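You operate a simulated robot arm through the tools that you are given. There is no shell and no other tool. Be economical: measure what you need, move in short steps, check, and stop when the job is done.

You are at the controls of a simulated robot arm. One attempt, no reset.

Task
Put the lamp together: stem in its socket, lamp screw tight, collar on.
Fine: the collar is china: let it down gently on the stem's ledge.

The check looks at the end state, three seconds after you hand in, the way a careful person would. Anything else that was tipped, shoved, dropped, spilled or broken makes it a failure.

Robot
A 6-joint arm with a two-finger parallel gripper on a trunk, on a base that drives. Base frame: it is fixed to the floor where the robot stands at the start and does not move with it; the origin is under the middle of the robot, x ahead of it, y to its left, z up; the surface under the hand at the start is at about z = 0.8. Readings come in m, rad, newtons and seconds.
Its first joint turns from -2.897 to 2.897 rad. Places, roughly: collar seat [0.4, -0.1, 1]; lamp screw [0.3, -0.1, 0.9]; lamp socket [0.4, -0.1, 0.9]. Payload 3.91 kg.
The TCP is the grasp point between the finger pads, 0.03 m short of the fingertips. In the tool frame z runs along the fingers and y along their closing line. Largest opening 0.11 m; finger width 0.02, thickness 0.01; the body of the gripper, 0.048 by 0.112 m, starts 0.055 m behind the TCP.
Orientation is that of the tool frame in the base frame, as a unit quaternion [x, y, z, w]. With the fingers straight down and closing along the base's y, the tool's x points along the base's -x, its y along +y and its z along -z.

Tools
- The arm moves only by the tool drive_tool. Its argument "moves" is a list that holds one entry, the list of rows, each a list of 7 numbers: the shift along the base's x, y, z in units of 150 mm (1.0 is 150 mm), then the turn, a rotation vector about the base's x, y, z in units of 180 degrees (1.0 is 180 degrees), then the opening, from 0 (shut) to 1 (fully open). In form: [[[x, y, z, ax, ay, az, gripper], ...]]. A call has 1 to 8 rows; each row is the pose to reach, as a shift and turn from the pose commanded when the call began. A call with a number of a shift or a turn outside -1 to 1 is refused whole. Each row takes 0.2 s and may step no farther than 0.05 m and 0.15 rad from the row before; otherwise, or with a gripper value out of range, the whole call is refused. Where a pose cannot be reached the arm comes as near as it can. A force on the tool above 40 N (or 10 N above the force at the start of the call, whichever is more), or a blocked arm, ends the call early, and 0.2 s more pass. Each finger travels about 0.108 m/s and halts on what it meets, pressing with about 33 N; the grip force reading is that of the motor and also rises with nothing between the fingers. The clock runs only during rows and for 0.2 s after the last one: add rows that repeat a pose to give the fingers time. The reply holds the time, the measured pose of the TCP, the force on the tool along the base axes, the opening and the grip force, in the units named above and with some noise, with the torque about the TCP (base axes, N m) and any sound that the robot's microphone picked up, and new pictures: "show" is both (left out), scene, wrist or none.
- Cameras (640 x 400 px; columns grow to the right, rows downward): "scene" is now at [0.5308, -0.3385, 1.3978]; the picture's right is [-0.00, -0.17, 0.99], its down [-0.36, 0.92, 0.16] and it looks along [-0.93, -0.36, -0.06] (base axes); focal length 214 px, centre (320, 200). "wrist" rides on the gripper at [0.072, 0.017, -0.103] in the tool frame; the picture's right is [-0.23, 0.97, 0.00], its down [-0.76, -0.18, -0.62] and it looks along [-0.61, -0.14, 0.78] (tool axes); focal length 222 px, centre (320, 200). There is no depth. A picture from a camera that has moved, and an enlarged one, comes with that camera's place and axes in the base frame and with its lens.
- drive_base(legs): drives the robot by 1 to 6 legs, each [ahead, left, turn to the left] in m, m and rad, along the robot's own axes; the way and the turn of a leg run together, so that a leg with both is an arc; at most 1.5 m and 3.142 rad a leg. The arm and the cameras ride along, it lands a little off, and it stops where it bumps. It gives what a move gives, and a new picture of the scene camera.
- pan_tilt(pan, tilt): turns the head with the scene camera to pan (to the left, within 1.396 rad either way) and tilt (down, from -0.506 to 1.204), counted from straight ahead of the robot. It gives what a move gives, and a new picture of the scene camera.
- enlarge(camera, box): a new picture of the part [left, top, right, bottom] of that camera's present view, enlarged. The clock stands still meanwhile.
- close_job(): hands the job in; it is judged then, once.

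Go step by step. Nothing tells you exact positions but the pictures and the camera data: compare them with the known pose of the tool, close in by small moves and look again before you grip or let go. The budget is 120 turns and 260 pictures, counting those below and the enlarged ones. Unless the task says otherwise, let go and move clear before handing in.

The tools are called after ">>>" as a command line: name --argument value ..., lists and objects as JSON in quotes. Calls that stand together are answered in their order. drive_tool: Moves the arm, as the interface text tells. Its arguments: {"type":"object","properties":{"moves":{"type":"array"},"show":{"type":"string","enum":["both","scene","wrist","none"]}},"required":["moves"]} The other tools are called the same way: drive_base (legs) drives the base; pan_tilt (pan, tilt) turns the head that bears the scene camera; enlarge (camera, box) takes an enlarged picture of a part of a camera's view; close_job () hands the job in.

At the start:

```text
time_s: 0.0
tcp_pos: [0.5206, -0.2832, 1.2781]
ee_rot: [0.0, 1.0, 0.0, 0.0]
ft_force: [-0.3, 0.1, 0.3]
wrist_torque: [0.0, 0.03, -0.01]
width: 0.1101
grasp_force: 0.2
robot x, y, heading: [-0.0018, 0.0026, -0.001]
head pan, tilt: [-1.4, 1.201]
```

scene: 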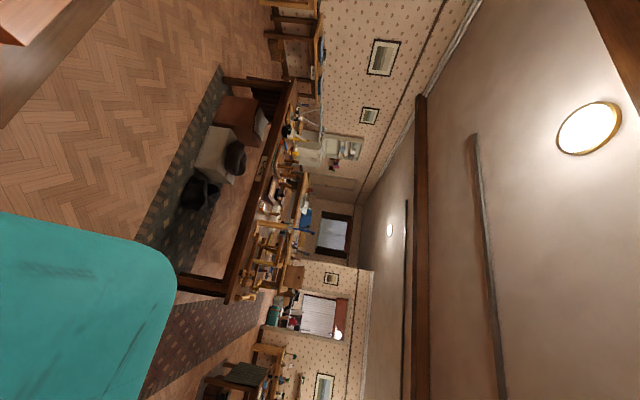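
wrist: 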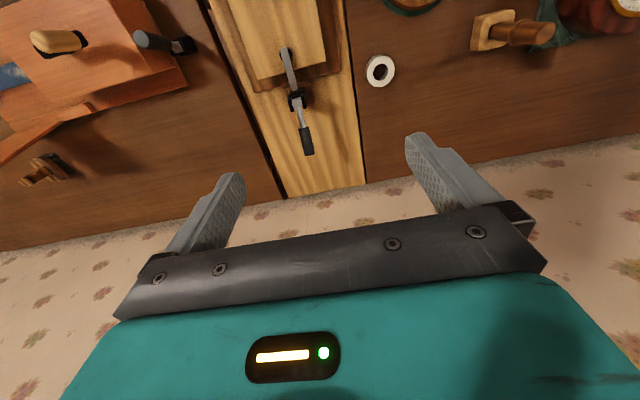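

The scene camera is looking sideways and away from the bench, and the wrist camera shows part of the bench. I'll turn the head to get a view of the bench.

>>> pan_tilt --pan 0 --tilt 0.8

>>> enlarge --camera "wrist" --box '[160, 0, 480, 200]'

```text
time_s: 1.5
tcp_pos: [0.5206, -0.2829, 1.2767]
ee_rot: [0.0, 1.0, 0.0, 0.0]
ft_force: [0.2, 0.4, -1.0]
wrist_torque: [0.03, 0.02, -0.01]
width: 0.1099
grasp_force: 0.0
robot x, y, heading: [-0.0019, -0.0013, 0.0]
head pan, tilt: [0.0, 0.799]
camera scene: at [0.5585, -0.2835, 1.3266], right [0.0, -1.0, 0.0], down [-0.7, 0.0, 0.72], along [-0.72, 0.0, -0.7], focal length 214 px, centre (320, 200)
```

scene: 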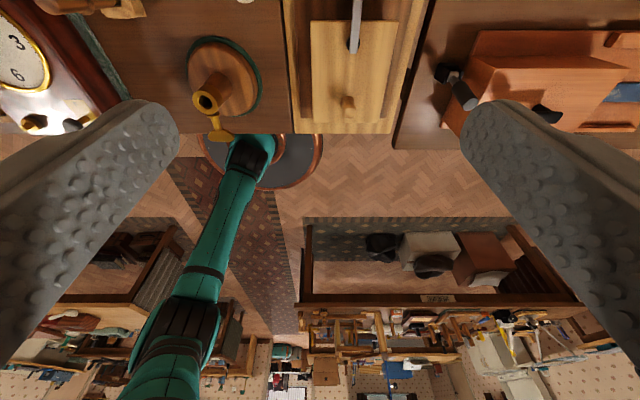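

```text
2.00 times, centred on (320, 100) of wrist
camera zoom: at [0.4481, -0.2662, 1.3801], right [0.23, 0.97, 0.0], down [0.76, -0.18, 0.62], along [0.61, -0.14, -0.78], focal length 444 px, centre (320, 400)
```

zoom: 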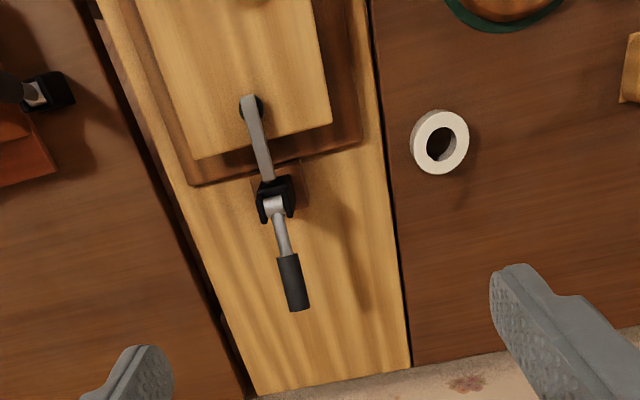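

The "scene" camera turns out to ride on the gripper. The lamp base with its brass socket and thumbscrew is near (0.4, -0.07). I'll look straight down next.

>>> pan_tilt --pan 0 --tilt 0

>>> pan_tilt --pan 0 --tilt -0.5

>>> pan_tilt --pan 1.0 --tilt 0

>>> pan_tilt --pan -1.0 --tilt 0

```text
time_s: 2.7
tcp_pos: [0.5198, -0.2828, 1.2777]
ee_rot: [0.0, 1.0, 0.0, 0.0]
ft_force: [-0.4, 0.1, -0.5]
wrist_torque: [0.03, 0.01, 0.01]
width: 0.1099
grasp_force: 0.1
robot x, y, heading: [0.0012, 0.0017, 0.001]
head pan, tilt: [0.0, 0.0]
camera scene: at [0.6306, -0.2835, 1.3173], right [0.0, -1.0, 0.0], down [-1.0, 0.0, 0.0], along [0.0, 0.0, -1.0], focal length 214 px, centre (320, 200)
```

scene: 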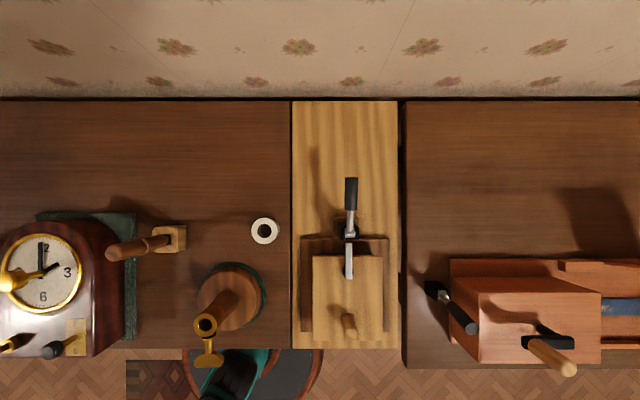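

```text
time_s: 3.6
tcp_pos: [0.52, -0.2841, 1.2764]
ee_rot: [0.0, 1.0, -0.001, 0.0]
ft_force: [-0.4, -0.7, 0.0]
wrist_torque: [-0.03, 0.01, 0.01]
width: 0.11
grasp_force: 0.2
robot x, y, heading: [-0.0012, 0.0015, 0.0]
head pan, tilt: [0.0, -0.499]
camera scene: at [0.6706, -0.2835, 1.3402], right [0.0, -1.0, 0.0], down [-0.88, 0.0, -0.48], along [0.48, 0.0, -0.88], focal length 214 px, centre (320, 200)
```

scene: 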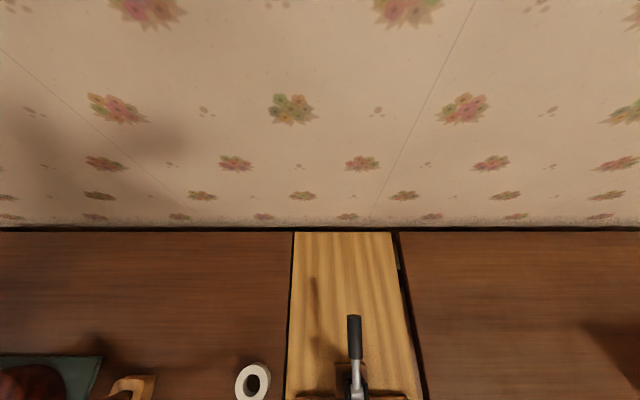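

```text
time_s: 4.9
tcp_pos: [0.5202, -0.2823, 1.2772]
ee_rot: [0.0, 1.0, 0.0, -0.001]
ft_force: [-0.7, -0.1, -1.0]
wrist_torque: [0.01, 0.0, 0.02]
width: 0.1099
grasp_force: 0.2
robot x, y, heading: [0.0045, -0.001, -0.002]
head pan, tilt: [1.0, 0.0]
camera scene: at [0.6307, -0.2078, 1.3586], right [0.0, -0.54, -0.84], down [-1.0, 0.0, 0.0], along [0.0, 0.84, -0.54], focal length 214 px, centre (320, 200)
```

scene: 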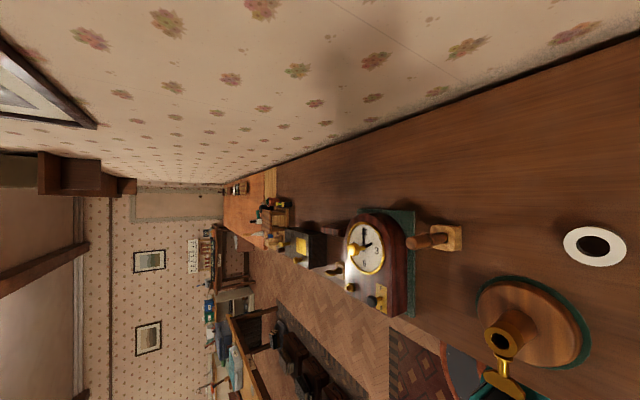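

```text
time_s: 6.8
tcp_pos: [0.5199, -0.2841, 1.2778]
ee_rot: [0.0, 1.0, 0.001, 0.0]
ft_force: [0.4, 0.1, -0.6]
wrist_torque: [0.0, 0.02, 0.0]
width: 0.11
grasp_force: 0.0
robot x, y, heading: [-0.0021, 0.0022, -0.003]
head pan, tilt: [-1.0, 0.0]
camera scene: at [0.6306, -0.3592, 1.3586], right [0.0, -0.54, 0.84], down [-1.0, 0.0, 0.0], along [0.0, -0.84, -0.54], focal length 214 px, centre (320, 200)
```

scene: 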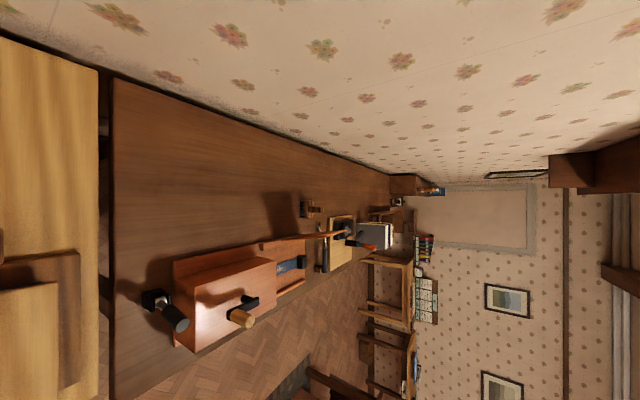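

I take the white ring at about (0.56, -0.15) to be the collar. The brown turned piece on a light block at about (0.53, 0.09) is probably the stem. I'll zoom in on both, and on the lamp.

>>> pan_tilt --pan 0.5 --tilt 0.2

>>> enlarge --camera "scene" --box '[200, 100, 440, 250]'

>>> enlarge --camera "scene" --box '[300, 200, 460, 300]'

```text
time_s: 8.4
tcp_pos: [0.521, -0.2832, 1.2781]
ee_rot: [-0.001, 1.0, 0.001, 0.0]
ft_force: [-0.8, 0.0, 0.4]
wrist_torque: [0.0, 0.02, 0.01]
width: 0.1102
grasp_force: 0.1
robot x, y, heading: [-0.0016, 0.0012, 0.001]
head pan, tilt: [0.499, 0.201]
camera scene: at [0.6122, -0.2389, 1.3254], right [0.0, -0.88, -0.48], down [-0.98, -0.09, 0.17], along [-0.2, 0.47, -0.86], focal length 214 px, centre (320, 200)
```

scene: 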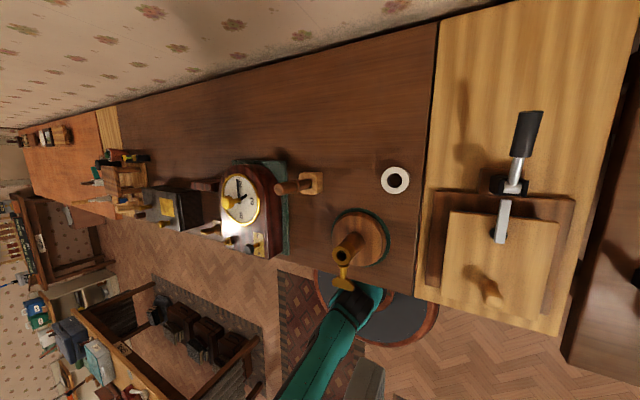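

```text
2.67 times, centred on (320, 175) of scene
camera zoom: at [0.6122, -0.2389, 1.3254], right [0.0, -0.88, -0.48], down [-0.98, -0.09, 0.17], along [-0.2, 0.47, -0.86], focal length 572 px, centre (320, 267)
```

zoom: 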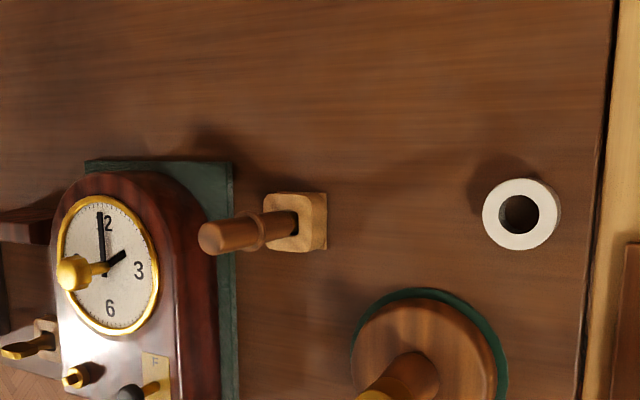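

```text
4.00 times, centred on (380, 250) of scene
camera zoom: at [0.6122, -0.2389, 1.3254], right [0.0, -0.88, -0.48], down [-0.98, -0.09, 0.17], along [-0.2, 0.47, -0.86], focal length 858 px, centre (80, 0)
```

zoom: 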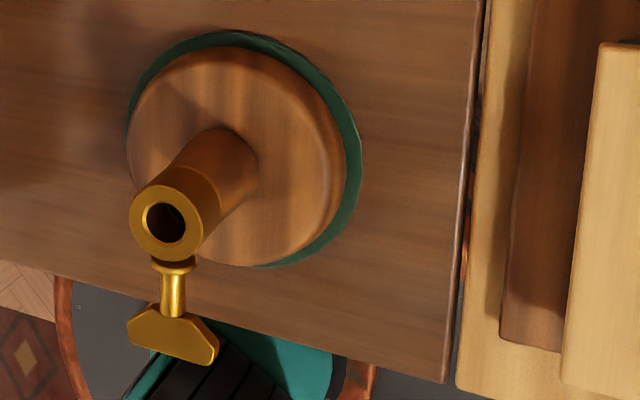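

The stem stands upright in a small stand near (0.545, 0.05). The lamp's socket points up, with a wing screw sticking out toward the robot. I'll move across for better views.

>>> drive_tool --moves '[[[0, 0.25, 0, 0, 0, 0, 1], [0, 0.5, 0, 0, 0, 0, 1], [0, 0.75, 0, 0, 0, 0, 1], [0, 1, 0, 0, 0, 0, 1]]]' --show "none"

>>> pan_tilt --pan 0 --tilt 0.3

>>> drive_tool --moves '[[[0, 0.25, 0, 0, 0, 0, 1], [0, 0.5, 0, 0, 0, 0, 1], [0, 0.75, 0, 0, 0, 0, 1], [0, 0.75, 0, 0, 0, 0, 1]]]'

```text
time_s: 9.4
tcp_pos: [0.5205, -0.1314, 1.2785]
ee_rot: [0.001, 1.0, 0.0, 0.0]
ft_force: [0.7, -0.6, 0.0]
wrist_torque: [0.0, -0.01, 0.03]
width: 0.1101
grasp_force: 0.0
robot x, y, heading: [-0.0018, -0.0, -0.001]
head pan, tilt: [0.499, 0.201]
```

```text
time_s: 10.3
tcp_pos: [0.5209, -0.1325, 1.2786]
ee_rot: [0.0, 1.0, -0.001, 0.0]
ft_force: [-0.3, -0.2, -0.1]
wrist_torque: [0.01, -0.01, -0.01]
width: 0.1101
grasp_force: 0.1
robot x, y, heading: [0.0006, -0.0006, -0.006]
head pan, tilt: [0.0, 0.3]
camera scene: at [0.6028, -0.1325, 1.3152], right [0.0, -1.0, 0.0], down [-0.96, 0.0, 0.3], along [-0.3, 0.0, -0.96], focal length 214 px, centre (320, 200)
```

scene: 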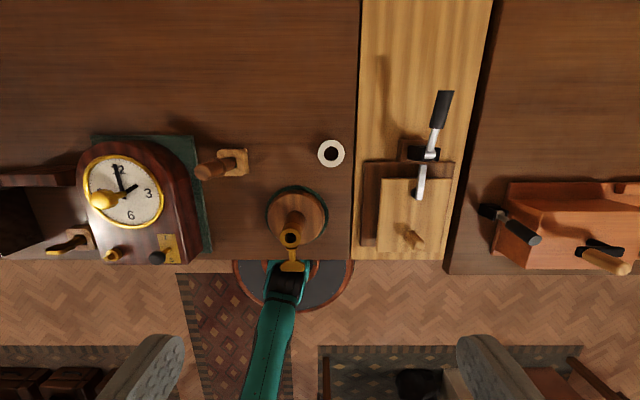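

```text
time_s: 11.3
tcp_pos: [0.52, -0.0208, 1.2781]
ee_rot: [0.0, 1.0, 0.0, 0.0]
ft_force: [0.5, 0.7, 0.4]
wrist_torque: [0.02, -0.03, -0.02]
width: 0.1099
grasp_force: 0.2
robot x, y, heading: [0.0015, 0.0024, -0.005]
head pan, tilt: [0.0, 0.3]
camera scene: at [0.602, -0.02, 1.3145], right [0.0, -1.0, 0.0], down [-0.96, 0.0, 0.3], along [-0.3, 0.0, -0.96], focal length 214 px, centre (320, 200)
camera wrist: at [0.4472, -0.0028, 1.3807], right [0.23, 0.97, 0.0], down [0.76, -0.18, 0.62], along [0.61, -0.14, -0.78], focal length 222 px, centre (320, 200)
```

scene: 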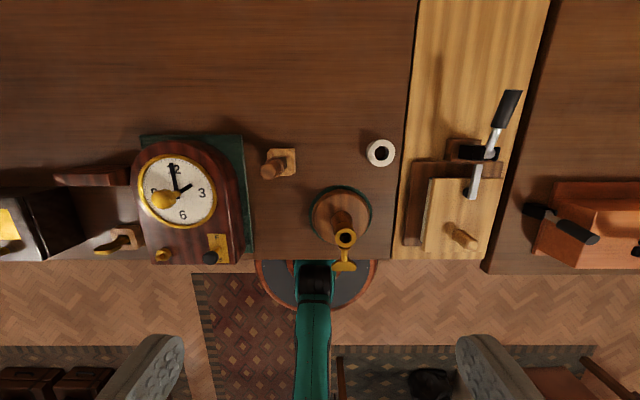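
wrist: 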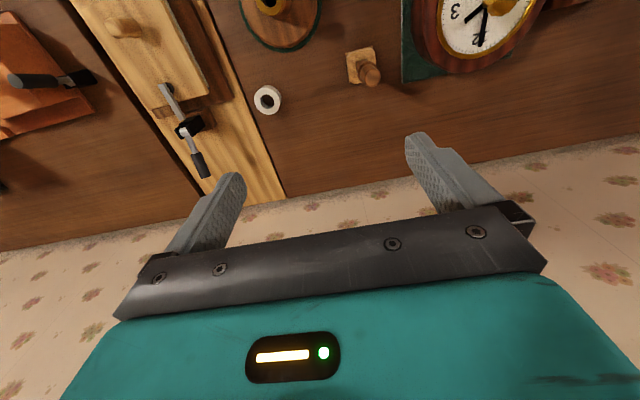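

Estimates from parallax: stem top about (0.538, 0.066, 0.945), socket about (0.396, -0.071, 0.917) and collar about (0.558, -0.157, 0.815). I'll put the camera directly above the stem to refine these.

>>> drive_tool --moves '[[[-0.153, 0.145, -0.213, 0, 0, 0, 1], [-0.306, 0.29, -0.426, 0, 0, 0, 1], [-0.46, 0.435, -0.64, 0, 0, 0, 1], [-0.613, 0.58, -0.853, 0, 0, 0, 1], [-0.613, 0.58, -0.853, 0, 0, 0, 1]]]' --show "none"

>>> pan_tilt --pan 0 --tilt 0

>>> enlarge --camera "scene" --box '[200, 125, 440, 275]'

```text
time_s: 12.5
tcp_pos: [0.4268, 0.0669, 1.149]
ee_rot: [0.001, 1.0, 0.0, 0.001]
ft_force: [-0.6, -0.4, -0.7]
wrist_torque: [0.02, 0.03, 0.0]
width: 0.1098
grasp_force: 0.0
robot x, y, heading: [-0.0007, -0.0021, -0.002]
head pan, tilt: [0.0, 0.3]
```

```text
time_s: 13.3
tcp_pos: [0.4282, 0.0667, 1.1486]
ee_rot: [0.0, 1.0, 0.0, -0.001]
ft_force: [0.3, -0.8, -0.1]
wrist_torque: [-0.01, -0.02, 0.01]
width: 0.11
grasp_force: 0.1
robot x, y, heading: [-0.0023, 0.0023, 0.001]
head pan, tilt: [0.0, 0.0]
camera scene: at [0.5379, 0.0664, 1.1887], right [0.0, -1.0, 0.0], down [-1.0, 0.0, 0.0], along [0.0, 0.0, -1.0], focal length 214 px, centre (320, 200)
```

scene: 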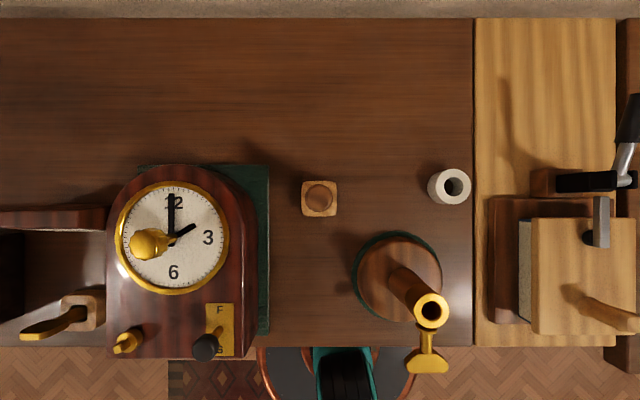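

```text
2.67 times, centred on (320, 200) of scene
camera zoom: at [0.5379, 0.0664, 1.1887], right [0.0, -1.0, 0.0], down [-1.0, 0.0, 0.0], along [0.0, 0.0, -1.0], focal length 572 px, centre (320, 200)
```

zoom: 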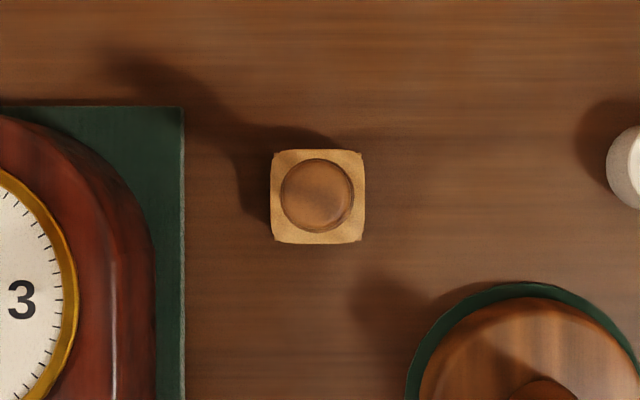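

The stem axis is at about (0.5405, 0.0677). I want a side view of it for the ledge height, so I'll move to the right and lower and pan toward it.

>>> drive_tool --moves '[[[0, -0.33, 0, 0, 0, 0, 1], [0, -0.66, 0, 0, 0, 0, 1], [0, -0.98, 0, 0, 0, 0, 1], [0, -0.98, 0, 0, 0, 0, 1]]]' --show "none"

>>> drive_tool --moves '[[[0, -0.26, -0.2, 0, 0, 0, 1], [0, -0.52, -0.4, 0, 0, 0, 1], [0, -0.8, -0.6, 0, 0, 0, 1], [0, -0.8, -0.79, 0, 0, 0, 1], [0, -0.8, -0.79, 0, 0, 0, 1]]]' --show "none"

>>> pan_tilt --pan 1.1 --tilt 0

>>> enlarge --camera "scene" --box '[240, 100, 480, 250]'

```text
time_s: 14.3
tcp_pos: [0.4295, -0.0817, 1.1493]
ee_rot: [-0.001, 1.0, 0.0, 0.001]
ft_force: [-0.2, 0.4, -0.1]
wrist_torque: [0.0, -0.02, -0.03]
width: 0.1101
grasp_force: 0.1
robot x, y, heading: [-0.0016, -0.0021, -0.001]
head pan, tilt: [0.0, 0.0]
```

```text
refused: row 3 steps farther than a row can; nothing moved
```

```text
time_s: 15.7
tcp_pos: [0.4293, -0.08, 1.1479]
ee_rot: [0.001, 1.0, -0.001, 0.0]
ft_force: [0.5, 0.0, -0.2]
wrist_torque: [0.03, 0.0, -0.02]
width: 0.1102
grasp_force: 0.0
robot x, y, heading: [0.0004, 0.003, 0.0]
head pan, tilt: [1.1, 0.0]
camera scene: at [0.539, -0.0011, 1.238], right [0.0, -0.46, -0.89], down [-1.0, 0.0, 0.0], along [0.0, 0.89, -0.46], focal length 214 px, centre (320, 200)
```

scene: 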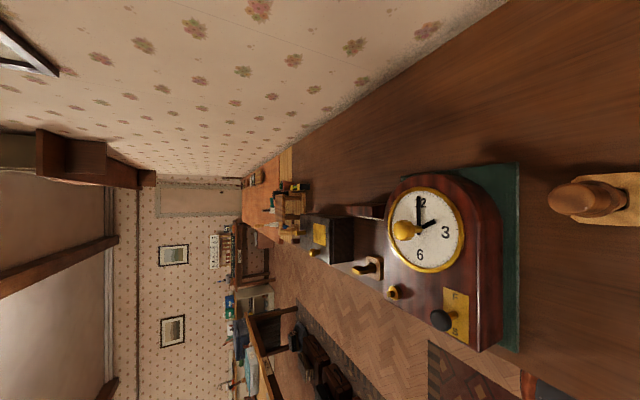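

```text
2.67 times, centred on (360, 175) of scene
camera zoom: at [0.539, -0.0011, 1.238], right [0.0, -0.46, -0.89], down [-1.0, 0.0, 0.0], along [0.0, 0.89, -0.46], focal length 572 px, centre (213, 267)
```

zoom: 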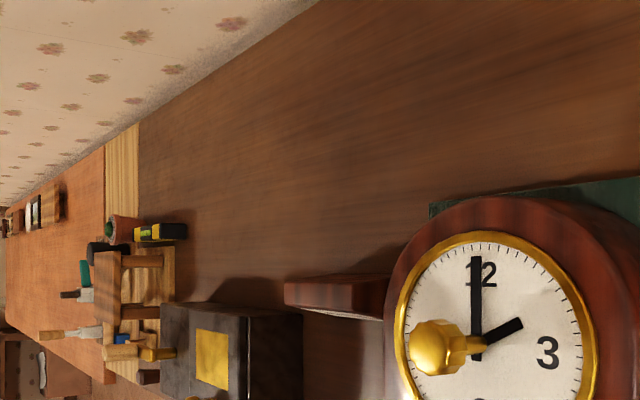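

That move was refused for its step size, so I'll resend it with smaller steps.

>>> drive_tool --moves '[[[0, -0.22, -0.2, 0, 0, 0, 1], [0, -0.44, -0.4, 0, 0, 0, 1], [0, -0.66, -0.6, 0, 0, 0, 1], [0, -0.85, -0.79, 0, 0, 0, 1], [0, -0.85, -0.79, 0, 0, 0, 1]]]' --show "scene"

>>> enlarge --camera "scene" --box '[320, 100, 560, 250]'

```text
time_s: 16.9
tcp_pos: [0.4296, -0.21, 1.0297]
ee_rot: [0.0, 1.0, 0.0, 0.0]
ft_force: [0.3, -0.3, -0.7]
wrist_torque: [-0.01, 0.05, -0.01]
width: 0.11
grasp_force: 0.1
robot x, y, heading: [-0.002, 0.0024, 0.001]
head pan, tilt: [1.1, 0.0]
camera scene: at [0.5392, -0.1302, 1.119], right [0.0, -0.45, -0.89], down [-1.0, 0.0, 0.0], along [0.0, 0.89, -0.45], focal length 214 px, centre (320, 200)
```

scene: 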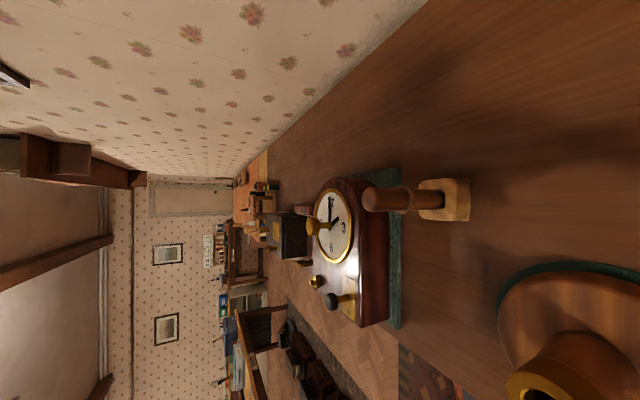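

```text
2.67 times, centred on (440, 175) of scene
camera zoom: at [0.5392, -0.1302, 1.119], right [0.0, -0.45, -0.89], down [-1.0, 0.0, 0.0], along [0.0, 0.89, -0.45], focal length 572 px, centre (0, 267)
```

zoom: 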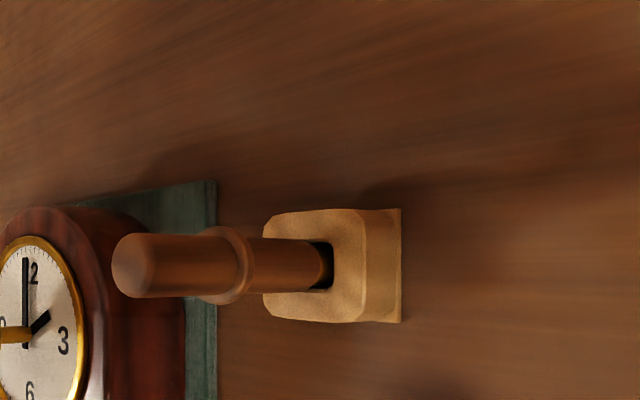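

Stem geometry: top z about 0.953, ledge about 0.893, upper part about 29 mm across, pin below going into the stand. I'll move above it with a partial opening so the fingers stay clear of the clock.

>>> drive_tool --moves '[[[0.093, 0.232, 0.07, 0, 0, 0, 0.6], [0.186, 0.464, 0.07, 0, 0, 0, 0.6], [0.279, 0.695, 0.07, 0, 0, 0, 0.6], [0.372, 0.927, 0.07, 0, 0, 0, 0.6]]]' --show "none"

>>> drive_tool --moves '[[[0.093, 0.232, 0, 0, 0, 0, 0.6], [0.186, 0.464, 0, 0, 0, 0, 0.6], [0.279, 0.695, 0, 0, 0, 0, 0.6], [0.371, 0.927, 0, 0, 0, 0, 0.6], [0.371, 0.927, 0, 0, 0, 0, 0.6]]]' --show "none"

>>> pan_tilt --pan 0 --tilt 0.7

>>> enlarge --camera "wrist" --box '[160, 50, 480, 250]'

```text
time_s: 17.9
tcp_pos: [0.485, -0.0686, 1.0401]
ee_rot: [0.001, 1.0, 0.0, -0.001]
ft_force: [-0.7, 0.9, -0.1]
wrist_torque: [0.0, -0.01, 0.0]
width: 0.0658
grasp_force: 0.0
robot x, y, heading: [0.0009, -0.0002, -0.003]
head pan, tilt: [1.1, 0.0]
```

```text
time_s: 19.1
tcp_pos: [0.5398, 0.0708, 1.0399]
ee_rot: [0.001, 1.0, 0.0, -0.001]
ft_force: [-0.5, -0.5, -0.8]
wrist_torque: [-0.03, 0.0, -0.05]
width: 0.0663
grasp_force: 0.1
robot x, y, heading: [-0.0017, -0.0033, 0.002]
head pan, tilt: [1.1, 0.0]
```

```text
time_s: 20.4
tcp_pos: [0.5405, 0.0698, 1.0407]
ee_rot: [0.0, 1.0, 0.0, 0.0]
ft_force: [0.3, -0.7, -0.4]
wrist_torque: [0.01, 0.0, 0.03]
width: 0.066
grasp_force: 0.1
robot x, y, heading: [-0.0011, -0.0018, -0.002]
head pan, tilt: [0.0, 0.7]
camera scene: at [0.5862, 0.0707, 1.0861], right [0.0, -1.0, 0.0], down [-0.77, 0.0, 0.64], along [-0.64, 0.0, -0.77], focal length 214 px, centre (320, 200)
```

scene: 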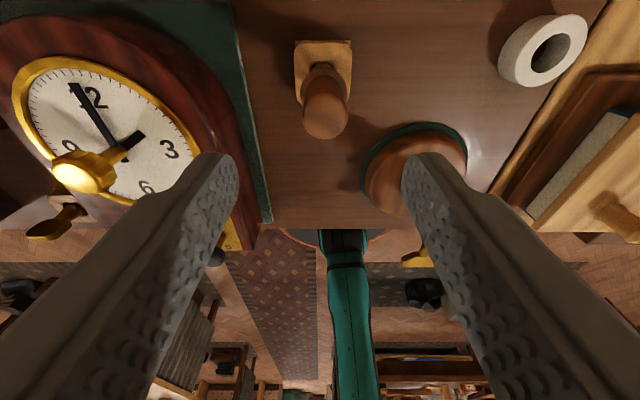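

```text
2.00 times, centred on (320, 150) of wrist
camera zoom: at [0.4674, 0.0878, 1.1439], right [0.23, 0.97, 0.0], down [0.76, -0.18, 0.62], along [0.61, -0.14, -0.78], focal length 444 px, centre (320, 300)
```

zoom: 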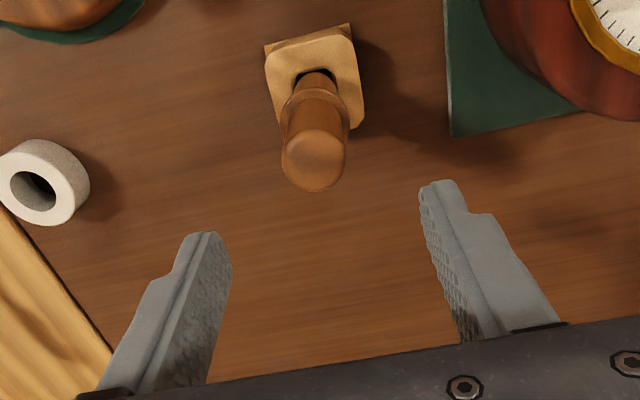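

The stem axis at (0.541, 0.0677) is confirmed. I'm 3 mm off in y, so I'll correct that and descend to grip height.

>>> drive_tool --moves '[[[0, -0.02, -0.2, 0, 0, 0, 0.6], [0, -0.02, -0.4, 0, 0, 0, 0.6], [0, -0.02, -0.6, 0, 0, 0, 0.6], [0, -0.02, -0.69, 0, 0, 0, 0.6], [0, -0.02, -0.69, 0, 0, 0, 0.6]]]'

>>> enlarge --camera "wrist" --box '[160, 50, 480, 250]'

```text
time_s: 21.6
tcp_pos: [0.5389, 0.067, 0.937]
ee_rot: [0.0, 1.0, -0.001, 0.0]
ft_force: [0.6, 0.1, -0.1]
wrist_torque: [0.0, 0.0, -0.02]
width: 0.0663
grasp_force: 0.1
robot x, y, heading: [0.002, 0.0001, -0.003]
head pan, tilt: [0.0, 0.7]
camera scene: at [0.5855, 0.0675, 0.9828], right [0.0, -1.0, 0.0], down [-0.77, 0.0, 0.64], along [-0.64, 0.0, -0.77], focal length 214 px, centre (320, 200)
camera wrist: at [0.4668, 0.0847, 1.0406], right [0.23, 0.97, 0.0], down [0.76, -0.18, 0.62], along [0.61, -0.14, -0.78], focal length 222 px, centre (320, 200)
```

scene: 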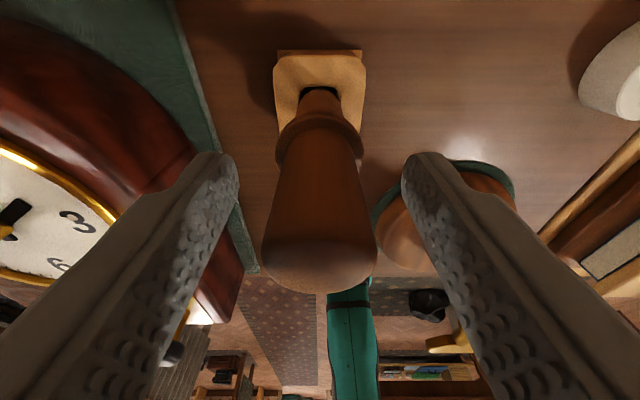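
wrist: 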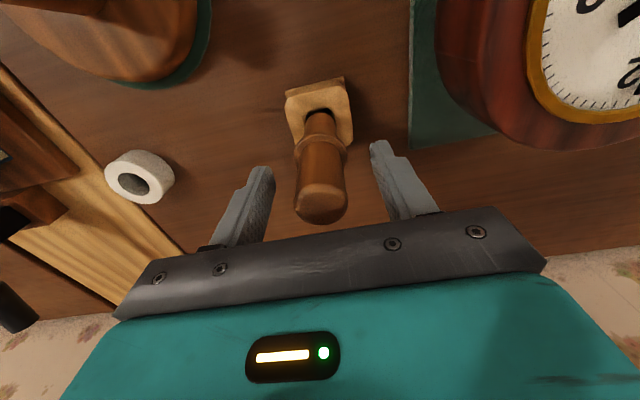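

```text
2.00 times, centred on (320, 150) of wrist
camera zoom: at [0.4668, 0.0847, 1.0406], right [0.23, 0.97, 0.0], down [0.76, -0.18, 0.62], along [0.61, -0.14, -0.78], focal length 444 px, centre (320, 300)
```

zoom: 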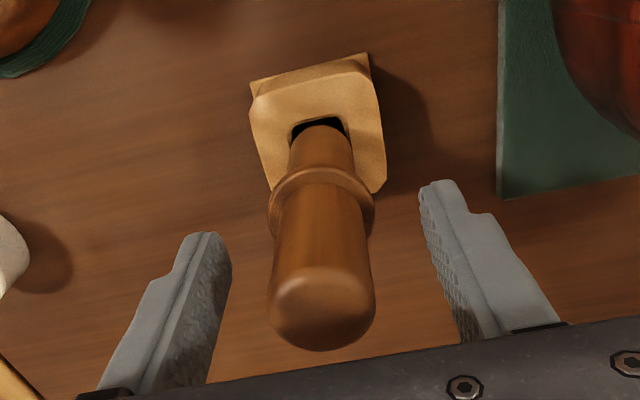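

The stem is centred between the fingers, with the tips just above the ledge. I'll drop 5 mm more and close.

>>> drive_tool --moves '[[[0.01, 0.002, -0.035, 0, 0, 0, 0.6], [0.01, 0.002, -0.035, 0, 0, 0, 0.3], [0.01, 0.002, -0.035, 0, 0, 0, 0.1], [0.01, 0.002, -0.035, 0, 0, 0, 0.1], [0.01, 0.002, -0.035, 0, 0, 0, 0.1]]]' --show "wrist"

```text
time_s: 22.8
tcp_pos: [0.5417, 0.067, 0.9326]
ee_rot: [0.0, 1.0, 0.0, 0.001]
ft_force: [0.7, -0.7, 5.0]
wrist_torque: [-0.16, -0.09, 0.01]
width: 0.0277
grasp_force: 32.7
robot x, y, heading: [0.001, -0.0015, 0.0]
head pan, tilt: [0.0, 0.7]
camera wrist: at [0.4686, 0.085, 1.0357], right [0.23, 0.97, 0.0], down [0.76, -0.18, 0.62], along [0.61, -0.14, -0.78], focal length 222 px, centre (320, 200)
```

wrist: 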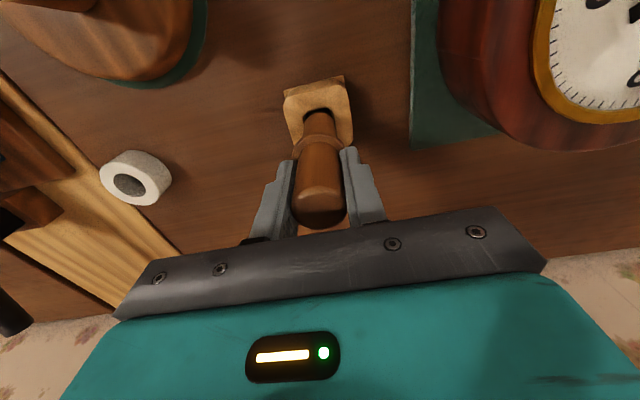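

I have the stem, 28 mm wide. I'll lift it straight up slowly and check that it comes free of the stand.

>>> drive_tool --moves '[[[0, 0, 0.06, 0, 0, 0, 0.1], [0, 0, 0.15, 0, 0, 0, 0.1], [0, 0, 0.3, 0, 0, 0, 0.1], [0, 0, 0.45, 0, 0, 0, 0.1], [0, 0, 0.6, 0, 0, 0, 0.1], [0, 0, 0.8, 0, 0, 0, 0.1], [0, 0, 0.95, 0, 0, 0, 0.1], [0, 0, 0.95, 0, 0, 0, 0.1]]]'

>>> enlarge --camera "scene" --box '[200, 50, 440, 200]'

```text
time_s: 24.6
tcp_pos: [0.5411, 0.0664, 1.0751]
ee_rot: [0.0, 1.0, 0.001, -0.001]
ft_force: [0.0, 0.5, -0.8]
wrist_torque: [-0.02, -0.01, -0.01]
width: 0.028
grasp_force: 32.9
robot x, y, heading: [-0.0002, 0.0018, 0.0]
head pan, tilt: [0.0, 0.7]
camera scene: at [0.5876, 0.0665, 1.1208], right [0.0, -1.0, 0.0], down [-0.77, 0.0, 0.64], along [-0.64, 0.0, -0.77], focal length 214 px, centre (320, 200)
camera wrist: at [0.4689, 0.0837, 1.1786], right [0.23, 0.97, 0.0], down [0.76, -0.18, 0.62], along [0.61, -0.14, -0.78], focal length 222 px, centre (320, 200)
```

scene: 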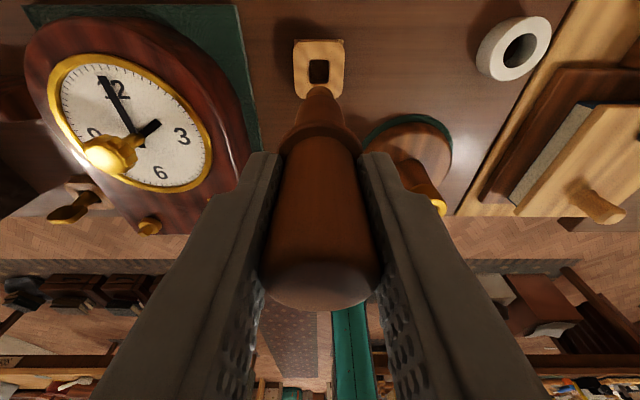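
wrist: 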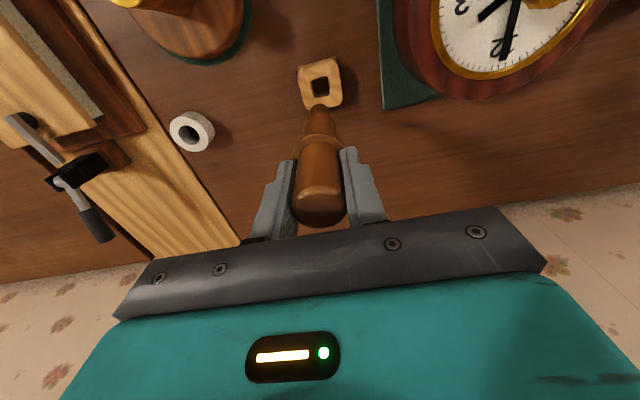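

```text
2.67 times, centred on (320, 125) of scene
camera zoom: at [0.5876, 0.0665, 1.1208], right [0.0, -1.0, 0.0], down [-0.77, 0.0, 0.64], along [-0.64, 0.0, -0.77], focal length 572 px, centre (320, 400)
```

zoom: 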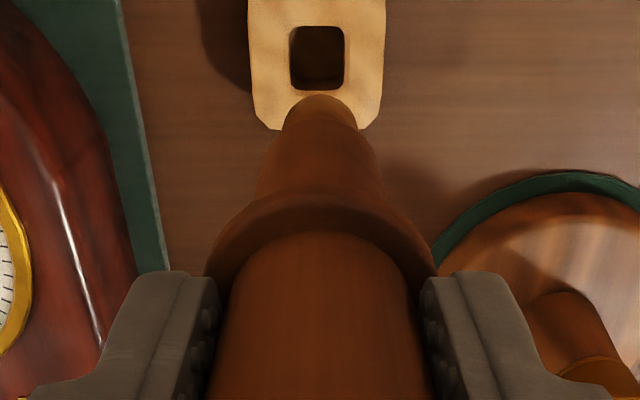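

The stem is held and clear; its bottom is about 0.128 m below the TCP. Next I'll put the tilt-0 camera directly above the socket to locate it precisely.

>>> drive_tool --moves '[[[-0.21, -0.115, 0.05, 0, 0, 0, 0.1], [-0.42, -0.23, 0.1, 0, 0, 0, 0.1], [-0.63, -0.345, 0.15, 0, 0, 0, 0.1], [-0.85, -0.46, 0.2, 0, 0, 0, 0.1]]]' --show "none"

>>> drive_tool --moves '[[[-0.21, -0.115, 0, 0, 0, 0, 0.1], [-0.42, -0.23, 0, 0, 0, 0, 0.1], [-0.63, -0.345, 0, 0, 0, 0, 0.1], [-0.85, -0.457, 0, 0, 0, 0, 0.1], [-0.85, -0.457, 0, 0, 0, 0, 0.1]]]' --show "none"

>>> pan_tilt --pan 0 --tilt 0

>>> enlarge --camera "scene" --box '[240, 150, 400, 250]'

```text
time_s: 25.6
tcp_pos: [0.4129, -0.0014, 1.1046]
ee_rot: [0.0, 1.0, 0.0, 0.001]
ft_force: [0.7, -0.3, -0.3]
wrist_torque: [-0.02, 0.03, 0.0]
width: 0.0281
grasp_force: 33.0
robot x, y, heading: [-0.0004, 0.002, 0.004]
head pan, tilt: [0.0, 0.7]
```

```text
time_s: 26.8
tcp_pos: [0.2868, -0.071, 1.1044]
ee_rot: [-0.001, 1.0, 0.0, 0.0]
ft_force: [-0.1, -0.7, -1.2]
wrist_torque: [-0.04, 0.03, 0.03]
width: 0.0281
grasp_force: 32.7
robot x, y, heading: [-0.002, 0.0016, 0.001]
head pan, tilt: [0.0, 0.7]
```

```text
time_s: 27.9
tcp_pos: [0.2865, -0.0707, 1.1043]
ee_rot: [0.0, 1.0, 0.0, 0.0]
ft_force: [-0.6, -1.4, -0.7]
wrist_torque: [0.04, 0.02, -0.01]
width: 0.0278
grasp_force: 33.1
robot x, y, heading: [0.0003, 0.0018, 0.002]
head pan, tilt: [0.0, 0.0]
camera scene: at [0.397, -0.0706, 1.1453], right [0.0, -1.0, 0.0], down [-1.0, 0.0, 0.0], along [0.0, 0.0, -1.0], focal length 214 px, centre (320, 200)
```

scene: 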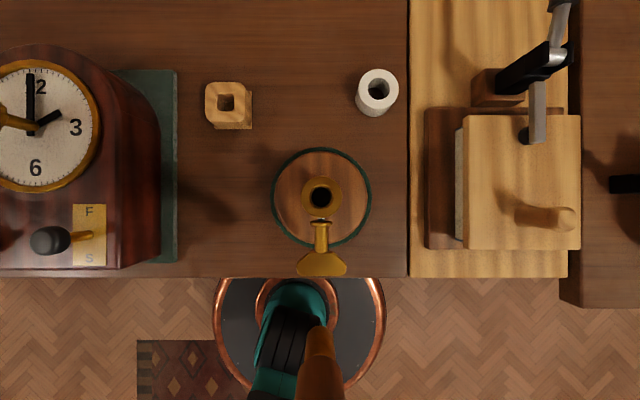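

```text
4.00 times, centred on (320, 200) of scene
camera zoom: at [0.397, -0.0706, 1.1453], right [0.0, -1.0, 0.0], down [-1.0, 0.0, 0.0], along [0.0, 0.0, -1.0], focal length 858 px, centre (320, 200)
```

zoom: 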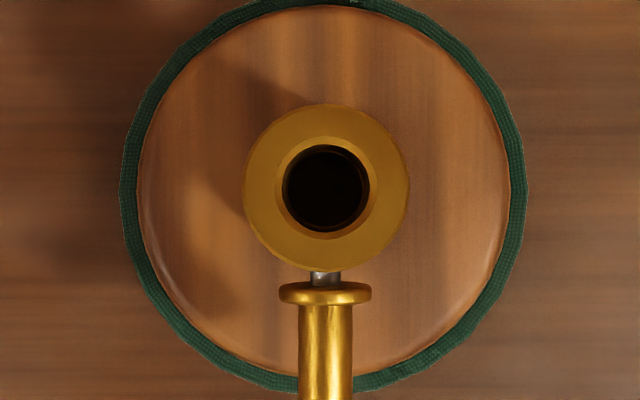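

The socket centre is at about (0.4002, -0.0722), with a hole about 25 mm across. I'll bring the stem over it, just above the rim, and check alignment.

>>> drive_tool --moves '[[[0.25, -0.004, 0, 0, 0, 0, 0.1], [0.5, -0.008, 0, 0, 0, 0, 0.1], [0.755, -0.011, 0, 0, 0, 0, 0.1], [0.755, -0.011, -0.12, 0, 0, 0, 0.1], [0.755, -0.011, -0.23, 0, 0, 0, 0.1], [0.755, -0.011, -0.23, 0, 0, 0, 0.1]]]' --show "wrist"

>>> pan_tilt --pan 0 --tilt 0.5

>>> enlarge --camera "scene" --box '[240, 50, 400, 150]'

>>> enlarge --camera "wrist" --box '[240, 50, 400, 150]'

```text
time_s: 29.2
tcp_pos: [0.4006, -0.0719, 1.0703]
ee_rot: [-0.001, 1.0, 0.0, 0.0]
ft_force: [0.7, 0.4, -1.0]
wrist_torque: [0.04, 0.0, 0.03]
width: 0.0279
grasp_force: 32.8
robot x, y, heading: [-0.001, -0.0005, -0.001]
head pan, tilt: [0.0, 0.0]
camera wrist: at [0.3285, -0.0546, 1.1737], right [0.23, 0.97, 0.0], down [0.76, -0.18, 0.62], along [0.61, -0.14, -0.78], focal length 222 px, centre (320, 200)
```

wrist: 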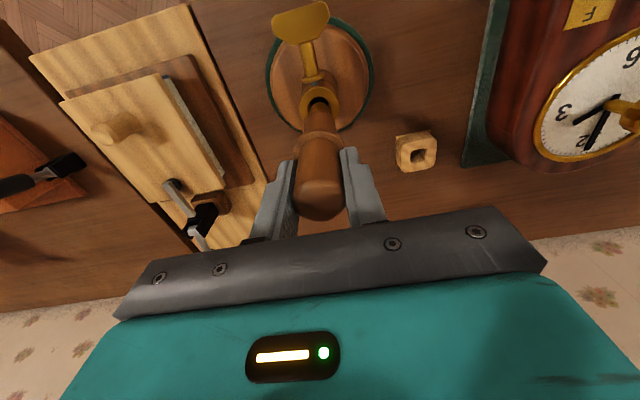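

```text
time_s: 30.2
tcp_pos: [0.3998, -0.0717, 1.0704]
ee_rot: [0.0, 1.0, 0.0, 0.0]
ft_force: [0.0, -0.5, -1.1]
wrist_torque: [-0.04, 0.03, 0.01]
width: 0.0279
grasp_force: 32.7
robot x, y, heading: [-0.0015, 0.0029, -0.001]
head pan, tilt: [0.0, 0.499]
camera scene: at [0.465, -0.0719, 1.11], right [0.0, -1.0, 0.0], down [-0.88, 0.0, 0.48], along [-0.48, 0.0, -0.88], focal length 214 px, centre (320, 200)
```

scene: 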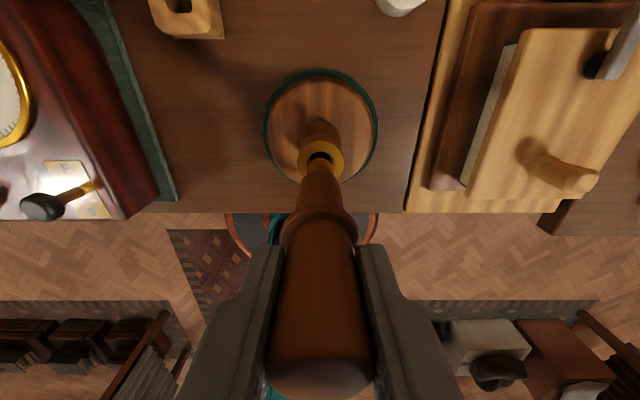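

```text
4.00 times, centred on (320, 100) of scene
camera zoom: at [0.465, -0.0719, 1.11], right [0.0, -1.0, 0.0], down [-0.88, 0.0, 0.48], along [-0.48, 0.0, -0.88], focal length 858 px, centre (320, 600)
```

zoom: 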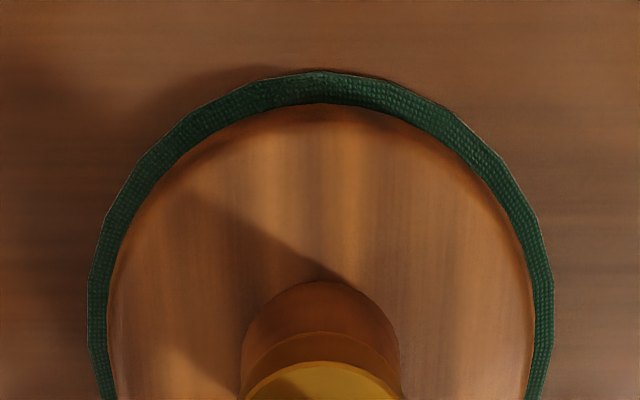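

```text
4.00 times, centred on (320, 100) of wrist
camera zoom: at [0.3285, -0.0546, 1.1739], right [0.23, 0.97, 0.0], down [0.76, -0.18, 0.62], along [0.61, -0.14, -0.78], focal length 888 px, centre (320, 600)
```

zoom: 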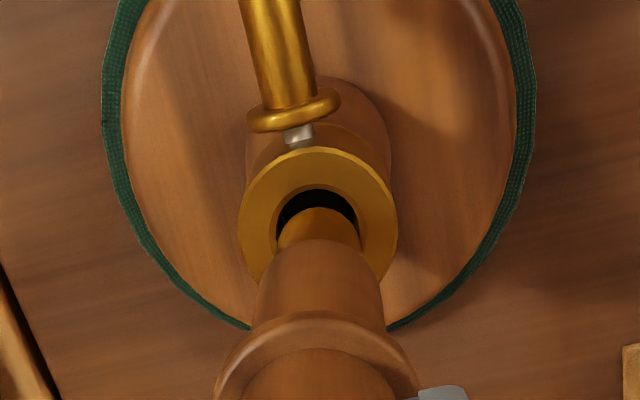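

The tip lines up with the hole in both views. I'll descend slowly and watch the force.

>>> drive_tool --moves '[[[0, 0, -0.06, 0, 0, 0, 0.1], [0, 0, -0.12, 0, 0, 0, 0.1], [0, 0, -0.18, 0, 0, 0, 0.1], [0, 0, -0.24, 0, 0, 0, 0.1], [0, 0, -0.24, 0, 0, 0, 0.1]]]' --show "wrist"

>>> enlarge --camera "wrist" --box '[240, 50, 400, 150]'

>>> enlarge --camera "scene" --box '[220, 100, 420, 225]'

```text
time_s: 31.4
tcp_pos: [0.3989, -0.0717, 1.0355]
ee_rot: [0.001, 1.0, 0.0, 0.0]
ft_force: [0.9, 0.6, -0.8]
wrist_torque: [0.1, -0.16, -0.01]
width: 0.0274
grasp_force: 33.1
robot x, y, heading: [0.0006, -0.0008, -0.005]
head pan, tilt: [0.0, 0.499]
camera wrist: at [0.3267, -0.0549, 1.1375], right [0.23, 0.97, 0.0], down [0.76, -0.18, 0.62], along [0.61, -0.14, -0.78], focal length 222 px, centre (320, 200)
```

wrist: 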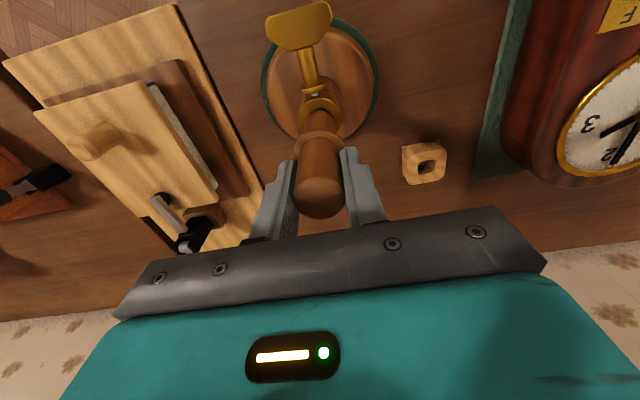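

```text
4.00 times, centred on (320, 100) of wrist
camera zoom: at [0.3267, -0.0549, 1.1375], right [0.23, 0.97, 0.0], down [0.76, -0.18, 0.62], along [0.61, -0.14, -0.78], focal length 888 px, centre (320, 600)
```

zoom: 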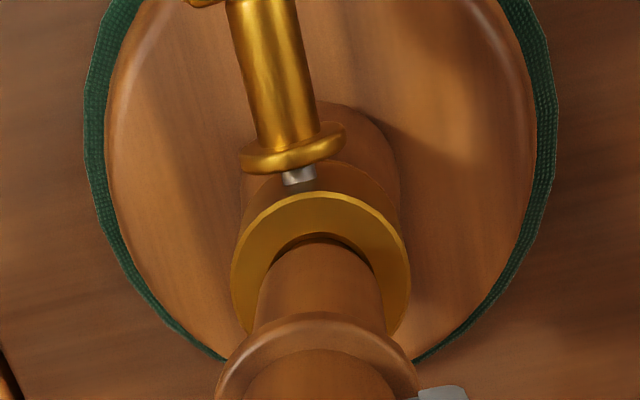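

```text
3.20 times, centred on (320, 162) of scene
camera zoom: at [0.4631, -0.0722, 1.0736], right [0.0, -1.0, 0.0], down [-0.88, 0.0, 0.48], along [-0.48, 0.0, -0.88], focal length 686 px, centre (320, 320)
```

zoom: 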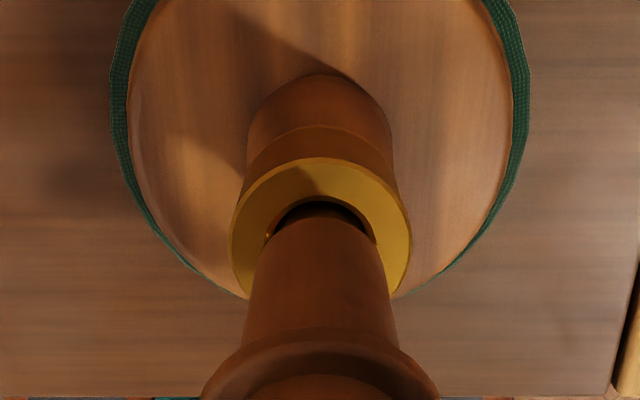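

The tip is entering, and the hand was nudged about 1.7 mm toward -x. I'll centre there and continue down.

>>> drive_tool --moves '[[[-0.012, 0, -0.05, 0, 0, 0, 0.1], [-0.012, 0, -0.1, 0, 0, 0, 0.1], [-0.012, 0, -0.15, 0, 0, 0, 0.1], [-0.012, 0, -0.2, 0, 0, 0, 0.1], [-0.012, 0, -0.2, 0, 0, 0, 0.1]]]' --show "wrist"

>>> enlarge --camera "scene" --box '[220, 100, 420, 225]'

```text
time_s: 32.0
tcp_pos: [0.3969, -0.0708, 1.0228]
ee_rot: [0.0, 1.0, 0.0, 0.004]
ft_force: [-2.8, 1.2, 10.8]
wrist_torque: [0.3, 0.39, 0.02]
width: 0.0277
grasp_force: 33.0
robot x, y, heading: [-0.0007, -0.0005, -0.004]
head pan, tilt: [0.0, 0.499]
stopped in row 3: the force on the tool passed its limit at 56 N (the readings are from after the stop); the commanded pose is now the measured one
camera wrist: at [0.3241, -0.0545, 1.1257], right [0.23, 0.97, 0.0], down [0.76, -0.18, 0.63], along [0.61, -0.14, -0.78], focal length 222 px, centre (320, 200)
```

wrist: 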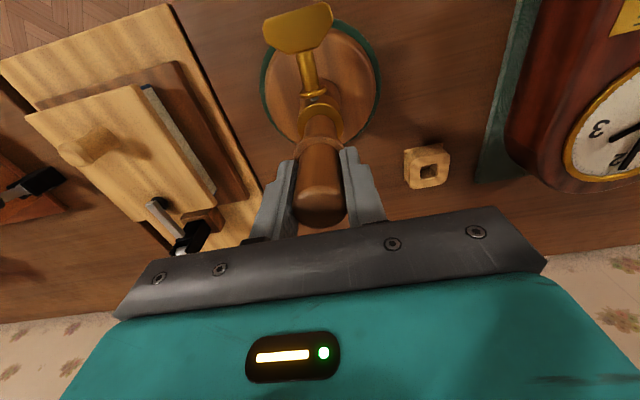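

```text
3.20 times, centred on (320, 162) of scene
camera zoom: at [0.4608, -0.0718, 1.0627], right [0.0, -1.0, 0.0], down [-0.88, 0.0, 0.47], along [-0.47, 0.0, -0.88], focal length 686 px, centre (320, 320)
```

zoom: 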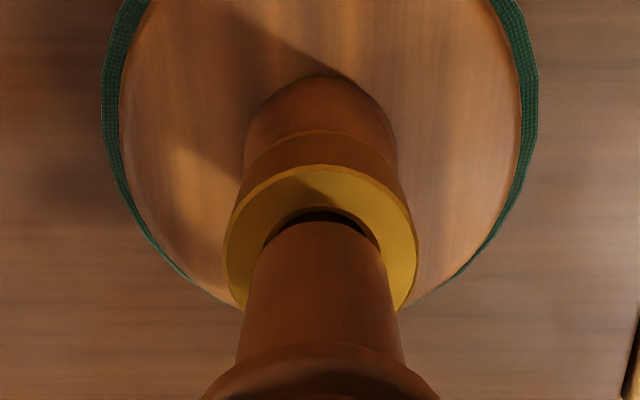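

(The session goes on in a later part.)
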